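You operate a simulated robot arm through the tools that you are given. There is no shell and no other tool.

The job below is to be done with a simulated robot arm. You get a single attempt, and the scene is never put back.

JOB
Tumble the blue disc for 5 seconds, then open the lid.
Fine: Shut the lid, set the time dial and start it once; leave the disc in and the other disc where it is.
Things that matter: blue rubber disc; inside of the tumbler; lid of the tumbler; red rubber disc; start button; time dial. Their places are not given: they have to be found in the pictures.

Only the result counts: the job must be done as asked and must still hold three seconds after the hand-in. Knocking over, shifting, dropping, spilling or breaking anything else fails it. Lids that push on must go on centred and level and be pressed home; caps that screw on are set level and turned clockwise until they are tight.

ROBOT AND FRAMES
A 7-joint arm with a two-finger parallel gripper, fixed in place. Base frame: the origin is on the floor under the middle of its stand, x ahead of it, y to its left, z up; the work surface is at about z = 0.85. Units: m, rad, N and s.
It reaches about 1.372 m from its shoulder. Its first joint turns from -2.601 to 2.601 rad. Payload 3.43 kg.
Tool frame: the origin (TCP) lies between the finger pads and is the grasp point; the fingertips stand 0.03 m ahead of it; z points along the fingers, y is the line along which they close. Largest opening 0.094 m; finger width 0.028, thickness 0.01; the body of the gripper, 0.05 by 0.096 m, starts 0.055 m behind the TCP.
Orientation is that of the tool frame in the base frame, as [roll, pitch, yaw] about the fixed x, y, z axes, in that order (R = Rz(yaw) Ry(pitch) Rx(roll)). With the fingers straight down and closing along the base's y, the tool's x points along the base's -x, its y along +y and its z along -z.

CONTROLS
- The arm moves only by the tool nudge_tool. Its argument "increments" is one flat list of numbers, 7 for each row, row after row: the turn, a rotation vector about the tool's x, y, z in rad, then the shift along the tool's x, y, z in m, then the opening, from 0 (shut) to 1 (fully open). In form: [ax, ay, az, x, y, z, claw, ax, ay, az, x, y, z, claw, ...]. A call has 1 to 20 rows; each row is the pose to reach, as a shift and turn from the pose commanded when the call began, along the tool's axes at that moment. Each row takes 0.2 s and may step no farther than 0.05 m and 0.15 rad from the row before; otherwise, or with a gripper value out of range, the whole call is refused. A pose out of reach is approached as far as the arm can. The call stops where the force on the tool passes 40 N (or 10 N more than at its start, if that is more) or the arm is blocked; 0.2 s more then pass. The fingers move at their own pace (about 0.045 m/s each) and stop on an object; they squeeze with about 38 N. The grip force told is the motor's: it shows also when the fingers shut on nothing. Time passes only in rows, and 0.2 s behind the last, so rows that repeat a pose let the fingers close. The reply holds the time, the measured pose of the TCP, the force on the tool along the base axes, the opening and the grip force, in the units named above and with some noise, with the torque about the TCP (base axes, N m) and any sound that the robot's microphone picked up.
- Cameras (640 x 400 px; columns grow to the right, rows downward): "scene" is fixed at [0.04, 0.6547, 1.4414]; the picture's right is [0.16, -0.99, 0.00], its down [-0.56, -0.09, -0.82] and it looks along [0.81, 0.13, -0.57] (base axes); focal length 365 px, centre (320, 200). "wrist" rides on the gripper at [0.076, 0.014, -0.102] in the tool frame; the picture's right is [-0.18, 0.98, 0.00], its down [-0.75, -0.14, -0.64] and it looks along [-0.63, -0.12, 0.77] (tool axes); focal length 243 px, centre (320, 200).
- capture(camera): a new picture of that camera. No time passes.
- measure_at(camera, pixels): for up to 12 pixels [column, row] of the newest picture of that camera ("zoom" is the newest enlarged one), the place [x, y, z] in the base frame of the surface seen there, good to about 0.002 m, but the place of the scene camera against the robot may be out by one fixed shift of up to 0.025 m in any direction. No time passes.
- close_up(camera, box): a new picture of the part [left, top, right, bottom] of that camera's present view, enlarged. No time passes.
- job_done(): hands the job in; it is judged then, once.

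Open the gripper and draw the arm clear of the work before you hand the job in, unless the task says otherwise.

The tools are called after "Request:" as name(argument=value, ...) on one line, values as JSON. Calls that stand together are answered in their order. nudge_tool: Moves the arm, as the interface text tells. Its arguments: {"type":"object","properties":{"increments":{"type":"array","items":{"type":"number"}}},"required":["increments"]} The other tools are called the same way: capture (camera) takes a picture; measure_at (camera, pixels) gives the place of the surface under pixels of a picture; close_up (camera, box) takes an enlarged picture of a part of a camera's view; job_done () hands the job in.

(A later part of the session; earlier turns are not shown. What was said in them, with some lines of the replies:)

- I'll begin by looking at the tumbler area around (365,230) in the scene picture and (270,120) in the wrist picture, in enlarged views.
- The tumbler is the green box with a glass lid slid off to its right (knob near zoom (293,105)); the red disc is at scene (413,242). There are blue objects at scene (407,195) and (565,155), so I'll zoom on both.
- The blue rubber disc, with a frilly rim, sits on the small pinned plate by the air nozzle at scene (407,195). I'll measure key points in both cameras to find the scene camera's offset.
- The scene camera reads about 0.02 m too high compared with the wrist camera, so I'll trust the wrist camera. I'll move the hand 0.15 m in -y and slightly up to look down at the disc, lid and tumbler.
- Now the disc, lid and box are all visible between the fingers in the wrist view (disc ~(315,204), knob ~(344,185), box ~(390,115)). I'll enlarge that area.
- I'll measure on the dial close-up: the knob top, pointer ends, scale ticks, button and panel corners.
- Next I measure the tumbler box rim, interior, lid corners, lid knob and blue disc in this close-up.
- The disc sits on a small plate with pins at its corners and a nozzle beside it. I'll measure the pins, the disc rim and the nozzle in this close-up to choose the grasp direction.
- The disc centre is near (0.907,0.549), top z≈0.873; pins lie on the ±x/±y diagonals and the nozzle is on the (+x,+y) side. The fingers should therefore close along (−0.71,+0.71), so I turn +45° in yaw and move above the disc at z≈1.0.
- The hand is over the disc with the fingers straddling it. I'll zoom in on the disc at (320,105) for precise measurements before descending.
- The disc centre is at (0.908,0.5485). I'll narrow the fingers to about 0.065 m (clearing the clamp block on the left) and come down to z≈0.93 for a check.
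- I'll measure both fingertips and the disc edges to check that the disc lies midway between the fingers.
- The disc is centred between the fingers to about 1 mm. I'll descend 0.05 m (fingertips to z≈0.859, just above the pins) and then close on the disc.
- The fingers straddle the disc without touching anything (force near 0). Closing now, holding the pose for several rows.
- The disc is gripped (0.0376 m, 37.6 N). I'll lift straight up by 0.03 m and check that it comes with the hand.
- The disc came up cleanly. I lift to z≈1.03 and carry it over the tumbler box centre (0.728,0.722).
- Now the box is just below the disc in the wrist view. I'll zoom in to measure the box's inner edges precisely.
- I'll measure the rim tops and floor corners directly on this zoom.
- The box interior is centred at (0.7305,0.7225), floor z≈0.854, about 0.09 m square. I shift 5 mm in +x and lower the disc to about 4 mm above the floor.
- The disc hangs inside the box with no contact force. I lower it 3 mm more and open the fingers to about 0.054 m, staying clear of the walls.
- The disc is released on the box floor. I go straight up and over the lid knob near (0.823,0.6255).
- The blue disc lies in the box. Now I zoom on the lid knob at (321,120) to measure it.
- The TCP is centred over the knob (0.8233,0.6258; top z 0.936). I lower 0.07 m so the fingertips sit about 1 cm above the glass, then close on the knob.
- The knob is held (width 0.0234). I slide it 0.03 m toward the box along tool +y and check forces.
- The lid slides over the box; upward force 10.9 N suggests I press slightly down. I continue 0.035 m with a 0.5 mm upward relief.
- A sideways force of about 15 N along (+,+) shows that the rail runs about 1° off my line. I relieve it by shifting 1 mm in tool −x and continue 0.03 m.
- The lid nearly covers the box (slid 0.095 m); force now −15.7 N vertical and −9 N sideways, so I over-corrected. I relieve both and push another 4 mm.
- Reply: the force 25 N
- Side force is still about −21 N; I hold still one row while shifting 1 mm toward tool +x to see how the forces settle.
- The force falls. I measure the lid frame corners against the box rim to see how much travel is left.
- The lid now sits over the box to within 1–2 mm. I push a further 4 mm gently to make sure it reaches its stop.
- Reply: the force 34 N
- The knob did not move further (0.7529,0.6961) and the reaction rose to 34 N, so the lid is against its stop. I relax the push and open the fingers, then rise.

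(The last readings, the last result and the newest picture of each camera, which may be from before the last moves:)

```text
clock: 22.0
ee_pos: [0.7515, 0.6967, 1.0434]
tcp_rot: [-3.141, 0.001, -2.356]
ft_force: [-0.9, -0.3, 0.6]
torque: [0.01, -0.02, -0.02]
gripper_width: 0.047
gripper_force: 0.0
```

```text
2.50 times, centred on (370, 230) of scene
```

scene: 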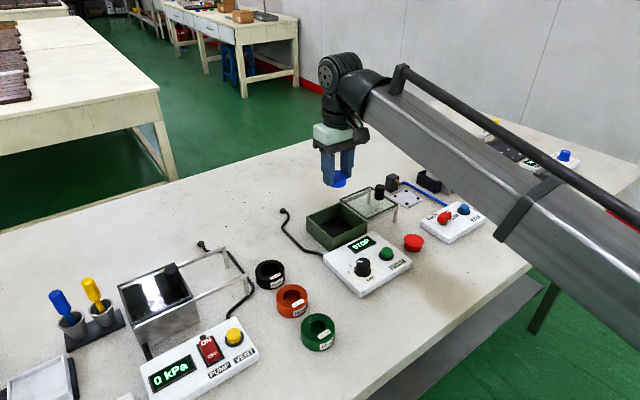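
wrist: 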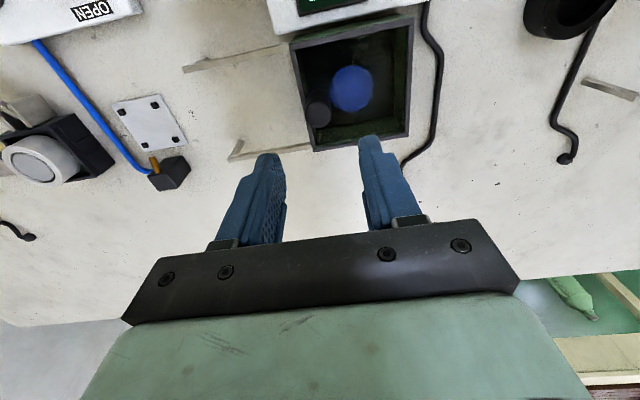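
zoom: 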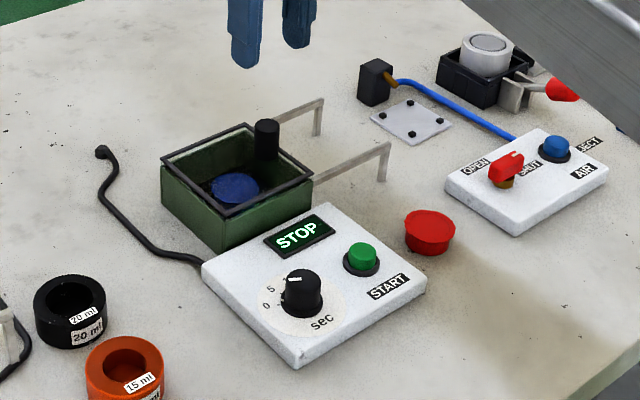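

The lid is closed with the disc inside. Now I move above the time dial near (0.597,0.651) for a close look.

Request:
nudge_tool(increments=[0, 0, 0, 0.0236, 0.0128, 0, 0.8, 0, 0, 0, 0.0472, 0.0256, 0, 0.8, 0, 0, 0, 0.0708, 0.0385, 0.01, 0.8, 0, 0, 0, 0.0944, 0.0513, 0.02, 0.8, 0, 0, 0, 0.118, 0.0641, 0.03, 0.8, 0, 0, 0, 0.1416, 0.0769, 0.04, 0.8, 0, 0, 0, 0.1416, 0.0769, 0.04, 0.8])

Request:
capture(camera="wrist")

Request:
close_up(camera="wrist", box=[260, 50, 380, 170])

```text
clock: 23.6
ee_pos: [0.5961, 0.6505, 1.0046]
tcp_rot: [3.141, 0.001, -2.357]
ft_force: [-1.0, -0.5, -0.2]
torque: [-0.04, 0.01, 0.01]
gripper_width: 0.0752
gripper_force: 0.1
```

```text
taken
```

wrist: 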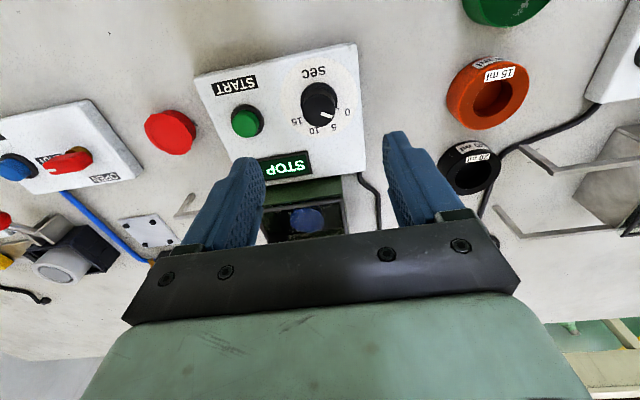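

```text
3.33 times, centred on (320, 110) of wrist
```

zoom: 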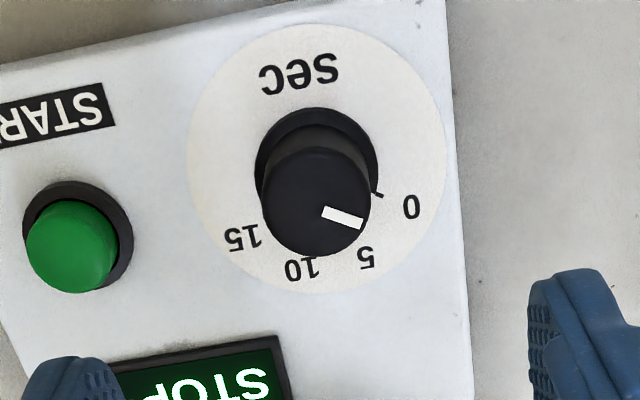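

Here the dial is clear: plate circle centred near (318,158), pointer at (342,218), "0" tick at (377,193). I measure the plate edges, tick, numerals and knob top.

Request:
measure_at(camera="zoom", pixels=[[189, 150], [446, 165], [318, 30], [318, 290], [380, 194], [411, 206], [366, 257], [303, 268], [243, 237], [316, 205], [326, 212], [360, 224]])

Request:
measure_at(camera="zoom", pixels=[[264, 205], [369, 203], [316, 253], [316, 152], [258, 170], [376, 170], [316, 112], [72, 247], [30, 247], [115, 247], [72, 285], [72, 208]])

```text
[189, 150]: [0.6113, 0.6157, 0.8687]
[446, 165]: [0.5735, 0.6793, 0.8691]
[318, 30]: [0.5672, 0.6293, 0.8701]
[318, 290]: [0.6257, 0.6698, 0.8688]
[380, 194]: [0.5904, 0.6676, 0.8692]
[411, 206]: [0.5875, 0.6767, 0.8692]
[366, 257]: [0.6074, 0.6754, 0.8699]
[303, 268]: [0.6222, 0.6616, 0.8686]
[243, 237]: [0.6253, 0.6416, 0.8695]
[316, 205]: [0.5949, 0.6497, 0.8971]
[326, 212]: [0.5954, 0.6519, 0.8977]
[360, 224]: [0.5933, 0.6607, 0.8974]
```

```text
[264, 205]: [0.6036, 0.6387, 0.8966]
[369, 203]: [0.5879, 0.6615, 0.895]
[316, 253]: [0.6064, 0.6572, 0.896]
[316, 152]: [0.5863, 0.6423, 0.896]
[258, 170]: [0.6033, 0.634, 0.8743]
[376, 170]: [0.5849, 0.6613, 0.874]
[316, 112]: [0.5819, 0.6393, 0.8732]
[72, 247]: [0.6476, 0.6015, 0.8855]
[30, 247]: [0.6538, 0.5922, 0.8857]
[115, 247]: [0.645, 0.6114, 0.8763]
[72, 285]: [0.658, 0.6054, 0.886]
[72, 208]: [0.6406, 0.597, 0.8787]
```

The dial centre is (0.596,0.650), knob top z 0.897; "0" lies at ~108° and "5" at ~65° about the dial, so about −42° (clockwise from above) is needed. I narrow the fingers and lower to TCP z≈0.909 without gripping yet.

Request:
nudge_tool(increments=[0, 0, 0, 0, 0, 0, 0.55, 0, 0, 0, 0, 0, 0.0, 0.55, 0, 0, 0, 0, 0, 0.03, 0.55, 0, 0, 0, 0, 0, 0.06, 0.55, 0, 0, 0, 0, 0, 0.085, 0.55, 0, 0, 0, 0, 0, 0.0955, 0.55])

Request:
capture(camera="wrist")

```text
clock: 25.0
ee_pos: [0.5958, 0.65, 0.9086]
tcp_rot: [3.141, -0.001, -2.357]
ft_force: [0.0, -0.4, -0.1]
torque: [-0.03, 0.01, -0.01]
gripper_width: 0.0518
gripper_force: 0.0
```

```text
taken
```

wrist: 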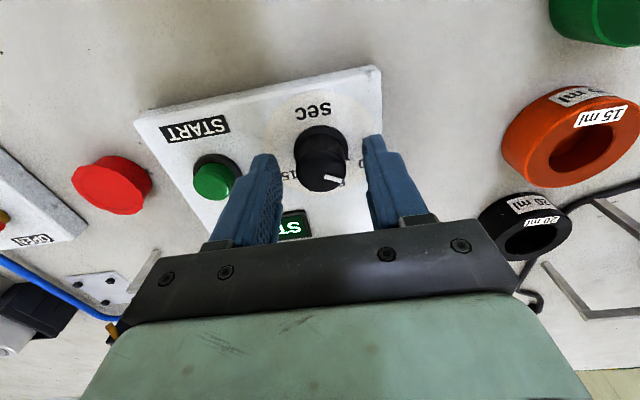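

The knob sits between the fingers at (320,165). I close on it.

Request:
nudge_tool(increments=[0, 0, 0, 0, 0, 0, 0.3, 0, 0, 0, 0, 0, 0, 0.1, 0, 0, 0, 0, 0, 0, 0.1, 0, 0, 0, 0, 0, 0, 0.1])

Request:
close_up(camera="wrist", box=[240, 90, 400, 220])

```text
clock: 26.0
ee_pos: [0.5965, 0.6502, 0.909]
tcp_rot: [3.141, -0.001, -2.354]
ft_force: [-5.8, 6.4, -1.5]
torque: [-0.07, -0.15, -0.01]
gripper_width: 0.0287
gripper_force: 45.1
```

```text
3.08 times, centred on (320, 155) of wrist
```

zoom: 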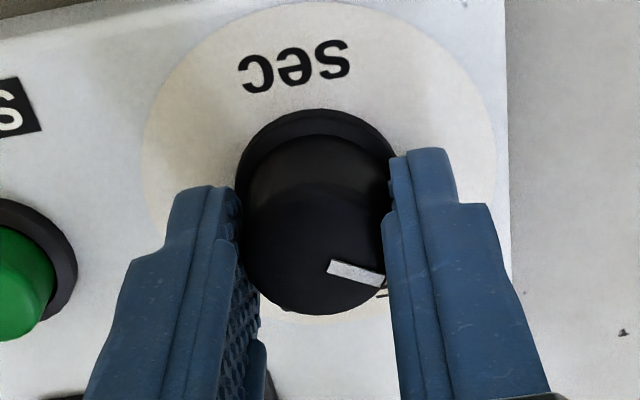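

The knob is gripped (0.0287 m). I turn it clockwise from above by 0.72 rad about the tool axis in six steps.

Request:
nudge_tool(increments=[0, 0, 0.12, 0, 0.0005, 0, 0.1, 0, 0, 0.24, 0, 0.0005, 0, 0.1, 0, 0, 0.36, 0, 0.0005, 0, 0.1, 0, 0, 0.48, 0, 0.0005, 0, 0.1, 0, 0, 0.6, 0, 0.0005, 0, 0.1, 0, 0, 0.72, 0, 0.0005, 0, 0.1])

Request:
close_up(camera="wrist", box=[240, 90, 400, 220])

Request:
close_up(camera="scene", box=[320, 220, 420, 300])

```text
clock: 27.4
ee_pos: [0.5968, 0.6498, 0.9085]
tcp_rot: [-3.139, -0.001, -3.076]
ft_force: [-8.8, -7.3, -2.4]
torque: [0.31, 0.42, 0.0]
gripper_width: 0.0285
gripper_force: 45.1
```

```text
3.08 times, centred on (320, 155) of wrist
```

zoom: 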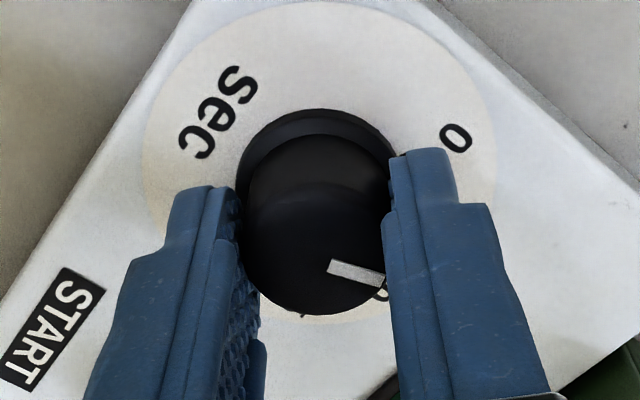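

```text
5.00 times, centred on (370, 260) of scene
```

zoom: 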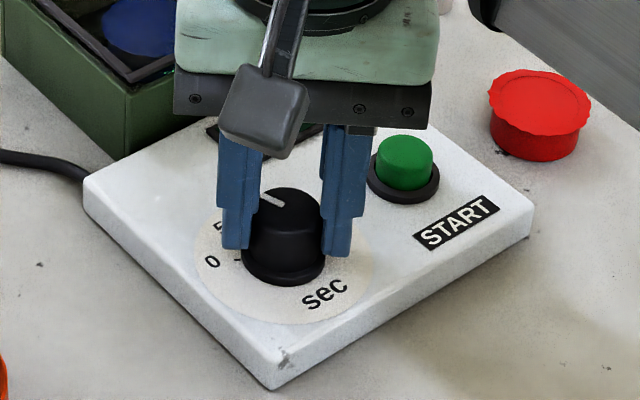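

The knob followed the hand. I release it, rise straight up, and check the pointer against "5".

Request:
nudge_tool(increments=[0, 0, 0, 0, 0, 0, 0.3, 0, 0, 0, 0, 0, 0, 0.55, 0, 0, 0, 0, 0, 0, 0.55, 0, 0, 0, 0, 0, -0.03, 0.55, 0, 0, 0, 0, 0, -0.07, 0.7, 0, 0, 0, 0, 0, -0.1, 0.8])

Request:
capture(camera="wrist")

Request:
close_up(camera="wrist", box=[260, 50, 380, 170])

```text
clock: 28.8
ee_pos: [0.6, 0.651, 1.0065]
tcp_rot: [-3.141, 0.0, -3.075]
ft_force: [-0.3, 0.8, 0.1]
torque: [0.02, 0.0, 0.02]
gripper_width: 0.0751
gripper_force: 0.0
```

```text
taken
```

wrist: 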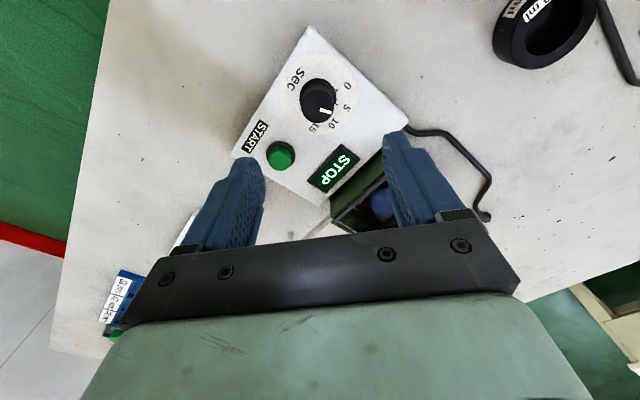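

```text
3.33 times, centred on (320, 110) of wrist
```

zoom: 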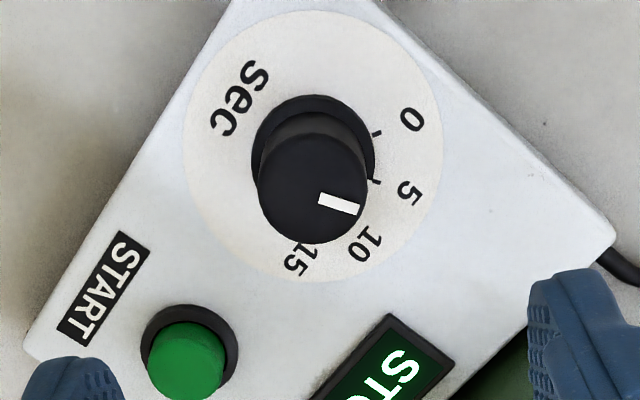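

The pointer at (340,204) looks close to the "5" tick at (376,182), but perspective shifts it. I measure the pointer, ticks, knob edges and numerals.

Request:
measure_at(camera="zoom", pixels=[[377, 133], [376, 181], [320, 198], [359, 210], [340, 204], [311, 193], [258, 193], [364, 193], [311, 241], [311, 143], [411, 120], [410, 193]])

Request:
measure_at(camera="zoom", pixels=[[364, 243], [298, 258], [184, 143], [442, 143], [312, 12], [312, 281], [305, 243], [360, 225], [381, 131], [380, 182], [319, 203], [323, 193]])

Request:
close_up(camera="wrist", box=[285, 70, 355, 140])

```text
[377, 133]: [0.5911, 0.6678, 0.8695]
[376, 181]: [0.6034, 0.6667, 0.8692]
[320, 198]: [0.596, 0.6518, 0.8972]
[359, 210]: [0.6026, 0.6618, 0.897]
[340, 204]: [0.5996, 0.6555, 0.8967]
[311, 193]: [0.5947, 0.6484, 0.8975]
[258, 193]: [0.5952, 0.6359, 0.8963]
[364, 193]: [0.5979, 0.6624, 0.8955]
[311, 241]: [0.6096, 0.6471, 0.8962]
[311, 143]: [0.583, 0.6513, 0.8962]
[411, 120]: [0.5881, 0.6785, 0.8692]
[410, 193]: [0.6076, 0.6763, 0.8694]
```

```text
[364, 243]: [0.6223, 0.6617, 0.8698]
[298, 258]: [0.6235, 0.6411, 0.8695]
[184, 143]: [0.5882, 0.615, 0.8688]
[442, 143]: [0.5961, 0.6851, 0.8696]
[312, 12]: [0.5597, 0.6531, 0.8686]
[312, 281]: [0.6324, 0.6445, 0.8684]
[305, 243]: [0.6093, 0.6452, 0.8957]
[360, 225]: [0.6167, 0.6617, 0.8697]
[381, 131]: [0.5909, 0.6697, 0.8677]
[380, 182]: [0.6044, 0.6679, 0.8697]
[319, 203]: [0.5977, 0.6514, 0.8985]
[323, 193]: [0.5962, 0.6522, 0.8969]
```

```text
5.71 times, centred on (320, 105) of wrist
```

zoom: 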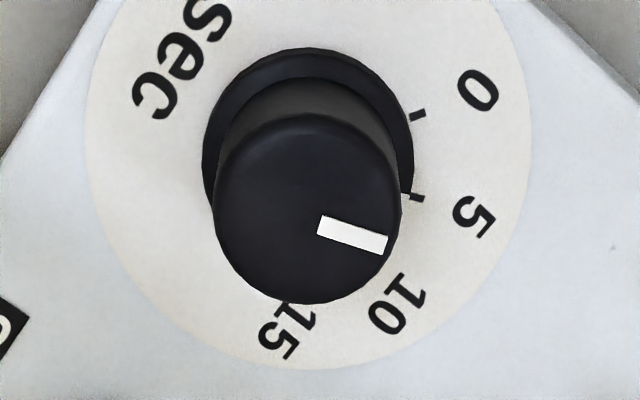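

By my projection estimate the pointer is near 5 but could be a few degrees off. I take a higher magnification of the current view to read the angles accurately.

Request:
close_up(camera="wrist", box=[296, 84, 360, 124])

Request:
close_up(camera="scene", box=[345, 250, 385, 275])

```text
10.00 times, centred on (328, 104) of wrist
```

zoom: 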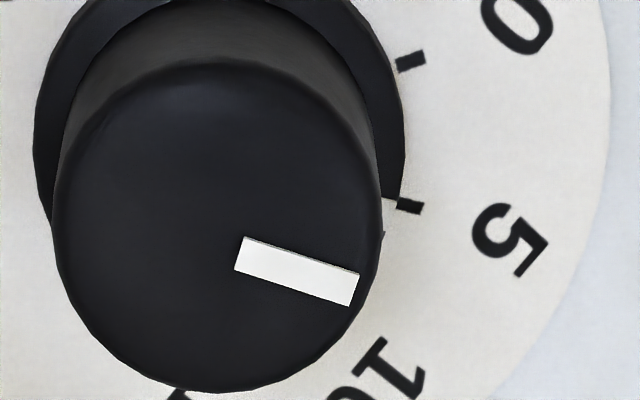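

```text
16.00 times, centred on (365, 262) of scene
```

zoom: 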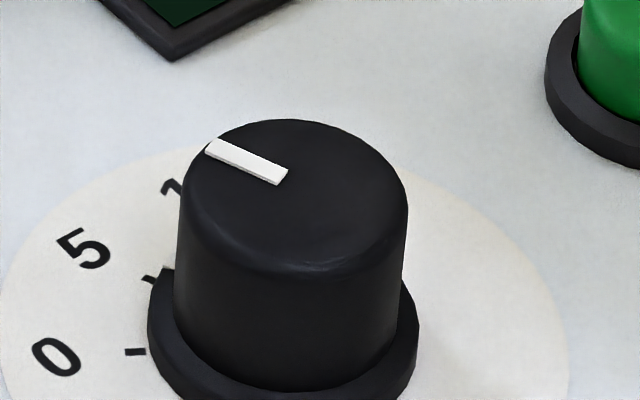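

Working through the camera model, the scale is 40° per 5 s and the pointer lies at about 4.9–5.0 s (both cameras agree), so the dial is set. Next I measure the start button at wrist (281,155).

Request:
close_up(camera="wrist", box=[250, 130, 314, 180])

Request:
measure_at(camera="wrist", pixels=[[280, 157], [270, 157], [290, 157], [280, 148], [280, 166], [276, 157], [284, 157], [280, 153], [280, 161], [276, 153], [284, 161], [284, 153]])

```text
8.00 times, centred on (282, 155) of wrist
```

zoom: 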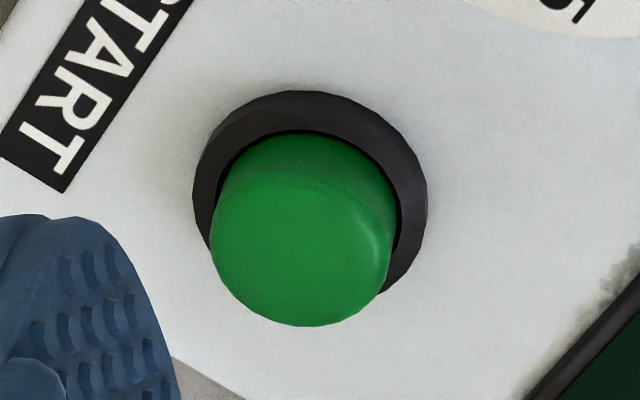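

```text
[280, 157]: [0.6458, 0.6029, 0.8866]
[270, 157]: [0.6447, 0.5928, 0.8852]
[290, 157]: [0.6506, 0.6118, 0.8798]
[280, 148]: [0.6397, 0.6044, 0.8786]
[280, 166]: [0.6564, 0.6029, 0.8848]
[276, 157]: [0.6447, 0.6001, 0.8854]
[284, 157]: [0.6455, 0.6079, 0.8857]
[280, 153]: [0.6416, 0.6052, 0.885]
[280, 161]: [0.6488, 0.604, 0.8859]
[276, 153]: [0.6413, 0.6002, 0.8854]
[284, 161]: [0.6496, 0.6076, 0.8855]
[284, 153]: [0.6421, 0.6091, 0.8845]
```

The button centre is about (0.648,0.603), top z 0.886. I close the fingers and move above it at TCP z≈0.945 (tips about 3 cm above it).

Request:
nudge_tool(increments=[0, 0, 0, -0.012, -0.013, 0, 0.3, 0, 0, 0, -0.024, -0.026, 0, 0, 0, 0, 0, -0.036, -0.039, 0.01, 0, 0, 0, 0, -0.0467, -0.0507, 0.03, 0, 0, 0, 0, -0.0467, -0.0507, 0.06, 0, 0, 0, 0, -0.0467, -0.0507, 0.06, 0])

Request:
capture(camera="wrist")

Request:
close_up(camera="scene", box=[320, 200, 450, 300])

```text
clock: 30.2
ee_pos: [0.6488, 0.6024, 0.9499]
tcp_rot: [-3.141, 0.0, -3.076]
ft_force: [0.0, 0.4, 0.1]
torque: [-0.01, 0.0, -0.01]
gripper_width: 0.0
gripper_force: 32.9
```

```text
taken
```

wrist: 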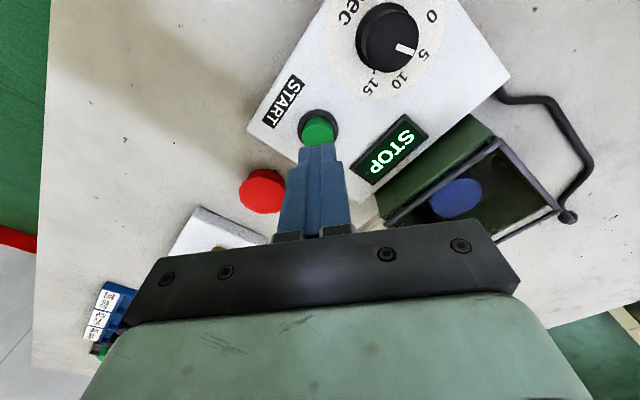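

```text
4.00 times, centred on (385, 250) of scene
```

zoom: 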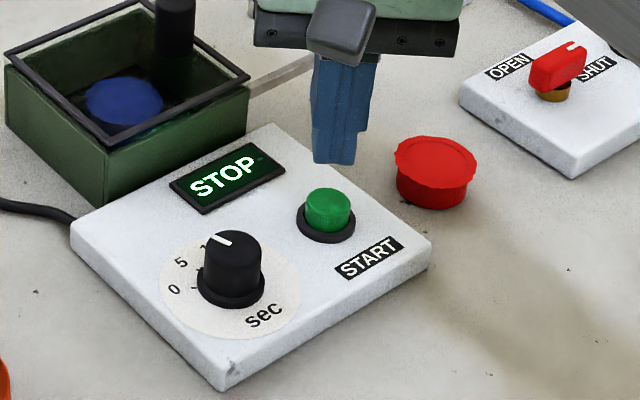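

The tips are over the button (TCP 0.6488,0.6024,0.9499). I descend in small steps to press it about 4 mm.

Request:
nudge_tool(increments=[0, 0, 0, 0, 0, 0.02, 0, 0, 0, 0, 0, 0, 0.03, 0, 0, 0, 0, 0, 0, 0.033, 0, 0, 0, 0, 0, 0, 0.035, 0, 0, 0, 0, 0, 0, 0.0365, 0, 0, 0, 0, 0, 0, 0.038, 0])

Request:
close_up(camera="scene", box=[320, 200, 450, 300])

```text
clock: 31.6
ee_pos: [0.6468, 0.6018, 0.9128]
tcp_rot: [-3.141, 0.002, -3.075]
ft_force: [1.6, -1.0, 4.1]
torque: [0.01, -0.07, -0.01]
gripper_width: 0.0001
gripper_force: 32.9
heard: click
```

```text
4.00 times, centred on (385, 250) of scene
```

zoom: 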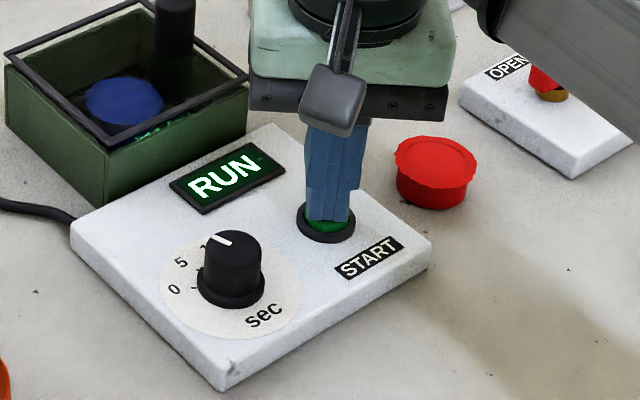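

A click was heard and the display reads RUN. I raise straight off the button, then turn back to yaw −135° and go above the lid knob (0.753,0.696) while it runs.

Request:
nudge_tool(increments=[0, 0, 0, 0, 0, -0.04, 0, 0, 0, 0, 0, 0, -0.08, 0, 0, 0, 0, 0, 0, -0.117, 0, 0, 0, -0.14, -0.022, 0.0174, -0.117, 0.3, 0, 0, -0.28, -0.045, 0.0347, -0.117, 0.5, 0, 0, -0.42, -0.067, 0.052, -0.117, 0.5, 0, 0, -0.56, -0.0896, 0.0694, -0.117, 0.5, 0, 0, -0.7, -0.112, 0.0868, -0.117, 0.5, 0, 0, -0.72, -0.112, 0.0868, -0.117, 0.5])

Request:
close_up(camera="scene", box=[290, 150, 450, 310])

Request:
capture(camera="wrist")

```text
clock: 33.6
ee_pos: [0.7534, 0.6961, 1.0284]
tcp_rot: [3.141, 0.001, -2.353]
ft_force: [0.5, -0.7, -1.3]
torque: [0.02, 0.0, -0.02]
gripper_width: 0.0471
gripper_force: 0.1
```

```text
2.50 times, centred on (370, 230) of scene
```

zoom: 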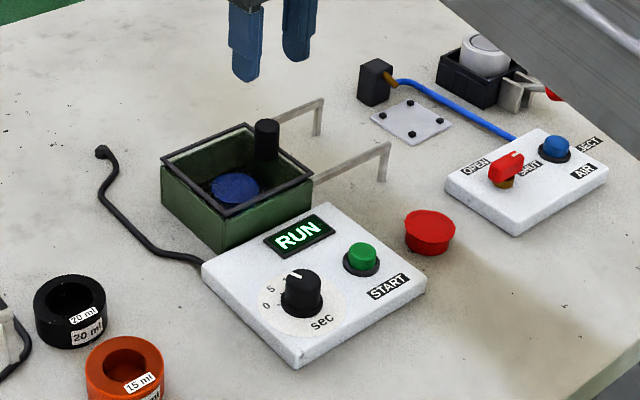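

```text
taken
```

wrist: 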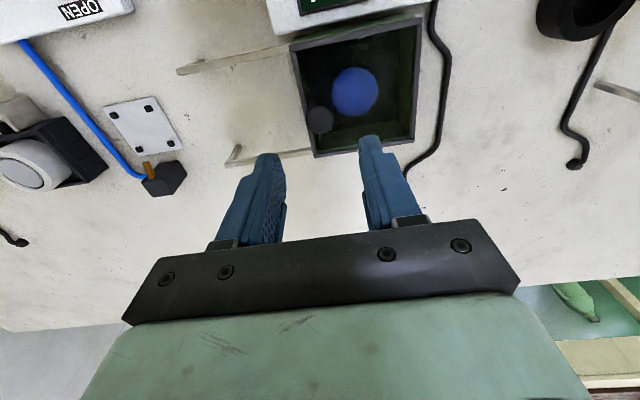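

The display still shows RUN at t=33.6 s. I hold still for about 2.4 s and check again; the lid stays untouched until it stops.

Request:
nudge_tool(increments=[0, 0, 0, 0, 0, 0, 0.5, 0, 0, 0, 0, 0, 0, 0.5, 0, 0, 0, 0, 0, 0, 0.5, 0, 0, 0, 0, 0, 0, 0.5, 0, 0, 0, 0, 0, 0, 0.5, 0, 0, 0, 0, 0, 0, 0.5, 0, 0, 0, 0, 0, 0, 0.5, 0, 0, 0, 0, 0, 0, 0.5, 0, 0, 0, 0, 0, 0, 0.5, 0, 0, 0, 0, 0, 0, 0.5, 0, 0, 0, 0, 0, 0, 0.5])

Request:
close_up(camera="scene", box=[290, 150, 450, 310])

```text
clock: 36.0
ee_pos: [0.7518, 0.696, 1.0284]
tcp_rot: [-3.14, -0.001, -2.357]
ft_force: [-0.2, 0.1, -0.3]
torque: [-0.03, 0.0, 0.01]
gripper_width: 0.0467
gripper_force: 0.1
```

```text
2.50 times, centred on (370, 230) of scene
```

zoom: 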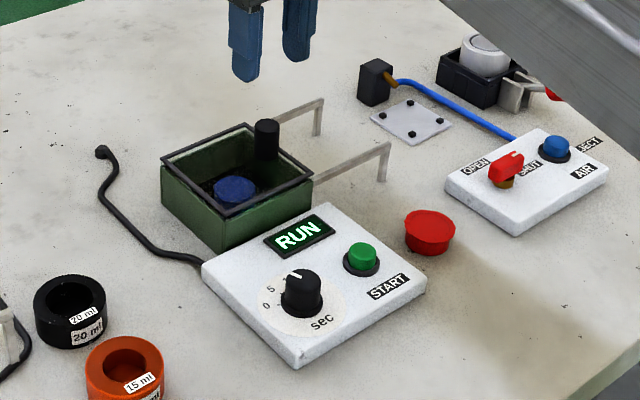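

Still RUN at t=36.0 s. I hold another 0.6 s and look again.

Request:
nudge_tool(increments=[0, 0, 0, 0, 0, 0, 0.5, 0, 0, 0, 0, 0, 0, 0.5])

Request:
close_up(camera="scene", box=[290, 150, 450, 310])

```text
clock: 36.6
ee_pos: [0.7538, 0.6966, 1.0295]
tcp_rot: [-3.141, 0.001, -2.356]
ft_force: [0.2, 0.0, 0.4]
torque: [0.04, 0.06, -0.02]
gripper_width: 0.0466
gripper_force: 0.0
```

```text
2.50 times, centred on (370, 230) of scene
```

zoom: 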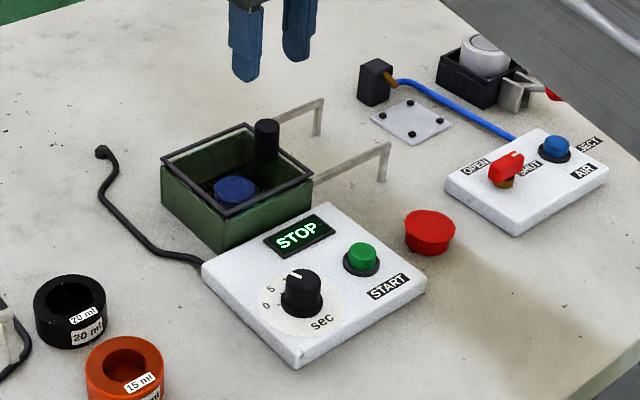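

The display shows STOP, so the run lasted about 5 s. I lower 0.084 m onto the lid knob and grip it.

Request:
nudge_tool(increments=[0, 0, 0, 0, 0, 0.03, 0.5, 0, 0, 0, 0, 0, 0.06, 0.5, 0, 0, 0, 0, 0, 0.084, 0.5, 0, 0, 0, 0, 0, 0.084, 0.3, 0, 0, 0, 0, 0, 0.084, 0.1, 0, 0, 0, 0, 0, 0.084, 0.1, 0, 0, 0, 0, 0, 0.084, 0.1])

Request:
capture(camera="wrist")

```text
clock: 38.2
ee_pos: [0.7529, 0.6946, 0.9436]
tcp_rot: [3.14, 0.002, -2.357]
ft_force: [1.0, -2.7, -6.9]
torque: [0.79, -0.15, -0.04]
gripper_width: 0.0236
gripper_force: 45.2
```

```text
taken
```

wrist: 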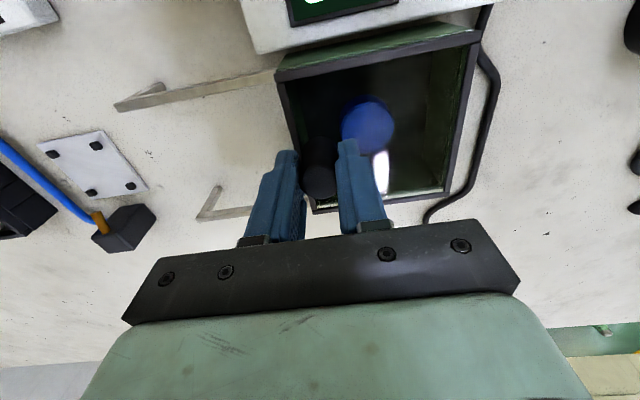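

The knob is gripped (0.0236 m). I slide the lid open along tool −y, first 0.04 m with a slight side correction.

Request:
nudge_tool(increments=[0, 0, 0, 0.0001, -0.01, 0, 0.1, 0, 0, 0, 0.0002, -0.02, 0, 0.1, 0, 0, 0, 0.0003, -0.03, 0, 0.1, 0, 0, 0, 0.0004, -0.04, 0, 0.1])

Request:
capture(camera="wrist")

```text
clock: 39.2
ee_pos: [0.7806, 0.6677, 0.9428]
tcp_rot: [-3.141, -0.004, -2.357]
ft_force: [-4.5, -6.3, -18.3]
torque: [-0.02, 0.45, -0.06]
gripper_width: 0.0232
gripper_force: 45.0
```

```text
taken
```

wrist: 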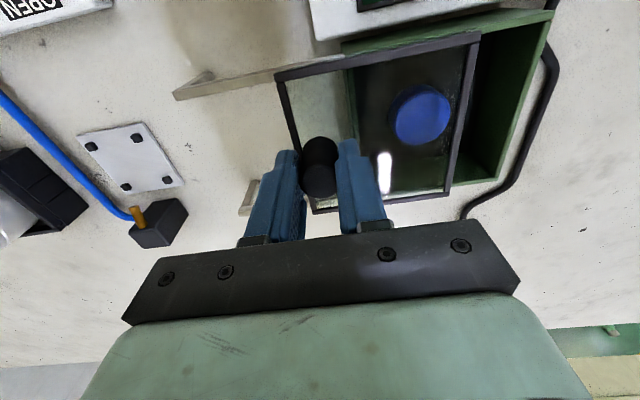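

The lid is opening; −18 N vertical means I'm lifting slightly, so I relieve 0.8 mm downward and slide another 0.04 m.

Request:
nudge_tool(increments=[0, 0, 0, 0.0003, 0, 0.0008, 0.1, 0, 0, 0, 0.0004, -0.01, 0.0008, 0.1, 0, 0, 0, 0.0005, -0.02, 0.0008, 0.1, 0, 0, 0, 0.0006, -0.03, 0.0008, 0.1, 0, 0, 0, 0.0007, -0.04, 0.0008, 0.1])

Request:
capture(camera="wrist")

```text
clock: 40.4
ee_pos: [0.8097, 0.639, 0.9437]
tcp_rot: [3.141, 0.0, -2.356]
ft_force: [-9.8, -11.2, -7.2]
torque: [-0.07, 0.74, 0.04]
gripper_width: 0.0237
gripper_force: 45.5
```

```text
taken
```

wrist: 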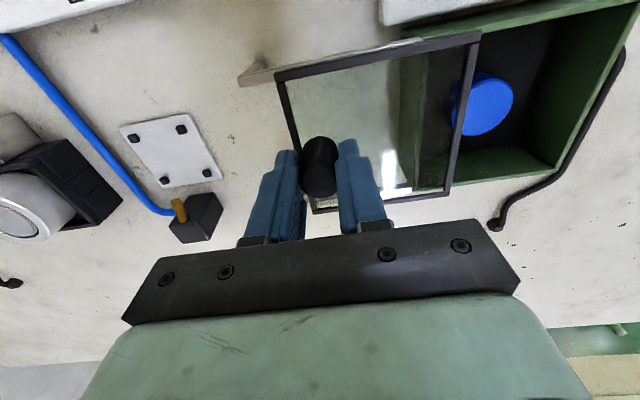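

Slid 0.08 m; side force about −15 N, so I correct 0.7 mm in tool +x and slide the remaining ~0.02 m to the open stop.

Request:
nudge_tool(increments=[0, 0, 0, 0.0007, 0, 0.0003, 0.1, 0, 0, 0, 0.0008, -0.008, 0.0003, 0.1, 0, 0, 0, 0.0009, -0.016, 0.0003, 0.1, 0, 0, 0, 0.001, -0.02, 0.0003, 0.1, 0, 0, 0, 0.001, -0.021, 0.0003, 0.1])

Request:
capture(camera="wrist")

```text
clock: 41.6
ee_pos: [0.823, 0.6241, 0.9427]
tcp_rot: [-3.141, 0.002, -2.356]
ft_force: [-6.0, 2.0, 0.1]
torque: [-0.47, -0.23, -0.1]
gripper_width: 0.0238
gripper_force: 45.1
```

```text
taken
```

wrist: 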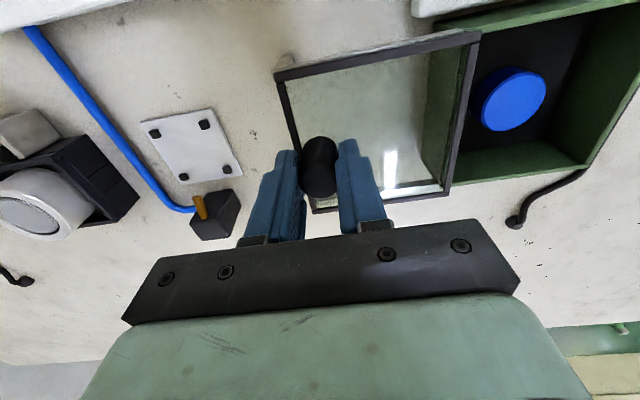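

The lid is back at its fully open position (0.823,0.624) with light reaction. I release the knob and rise straight up.

Request:
nudge_tool(increments=[0, 0, 0, 0, 0, 0, 0.3, 0, 0, 0, 0, 0, 0, 0.5, 0, 0, 0, 0, 0, 0, 0.55, 0, 0, 0, 0, 0, -0.03, 0.55, 0, 0, 0, 0, 0, -0.07, 0.55, 0, 0, 0, 0, 0, -0.11, 0.7, 0, 0, 0, 0, 0, -0.15, 0.8])

Request:
capture(camera="wrist")

Request:
close_up(camera="scene", box=[290, 150, 490, 310])

```text
clock: 43.2
ee_pos: [0.8243, 0.6242, 1.0931]
tcp_rot: [3.141, 0.0, -2.356]
ft_force: [0.2, 0.3, 0.6]
torque: [-0.05, 0.05, 0.01]
gripper_width: 0.0751
gripper_force: 0.0
```

```text
taken
```

wrist: 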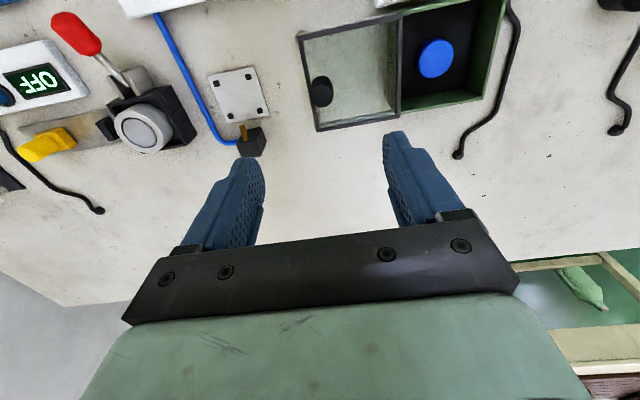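

```text
2.50 times, centred on (390, 230) of scene
```

zoom: 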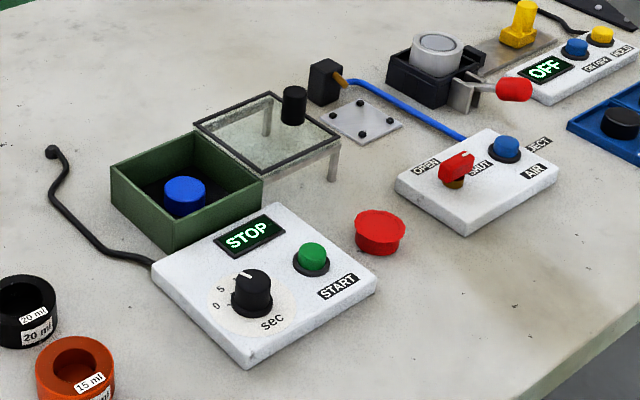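

The disc in the box has lost its flash, the display shows STOP, the lid is open and the red disc is untouched. I draw the arm further up and clear with the gripper open.

Request:
nudge_tool(increments=[0, 0, 0, 0, 0, -0.03, 1, 0, 0, 0, 0.02, 0.03, -0.05, 1, 0, 0, 0, 0.04, 0.06, -0.07, 1, 0, 0, 0, 0.05, 0.09, -0.08, 1, 0, 0, 0, 0.05, 0.09, -0.08, 1])

Request:
capture(camera="scene")

```text
clock: 44.4
ee_pos: [0.7229, 0.6515, 1.1722]
tcp_rot: [3.142, 0.002, -2.356]
ft_force: [0.3, 0.8, 0.0]
torque: [-0.02, -0.03, 0.07]
gripper_width: 0.094
gripper_force: 0.1
```

```text
taken
```

scene: 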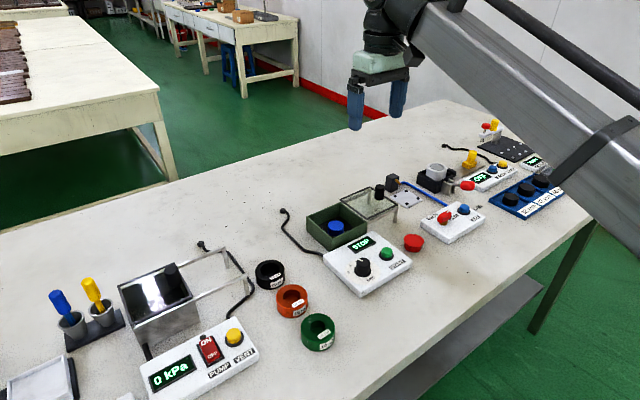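

The final scene shows the lid open at (370,203), the blue disc in the box at (335,227), the red disc at (413,242) in its place, STOP displayed, and the arm clear with the gripper open. I hand the job in.

Request:
job_done()

```text
The job is handed in.
```

I tumbled the blue disc for about 5 seconds, then opened the lid and handed the job in. I haven't been told how it was judged.

- **Disc:** I took the blue disc from its plate by the air nozzle and set it in the tumbler. It is still inside, and its frilly rim is gone.
- **Lid:** I slid it shut against its stop before starting. After the display showed STOP, I slid it back to where it was at the beginning.
- **Timer:** I read the dial at between 4.9 and 5.0 s from the pictures. I pressed start once, heard one click and saw RUN. It still showed RUN about 4.5 s after the press and STOP about 0.6 s later.
- **Everything else:** The red disc is where it was, and the last picture shows nothing else moved. The arm is clear with the gripper open.
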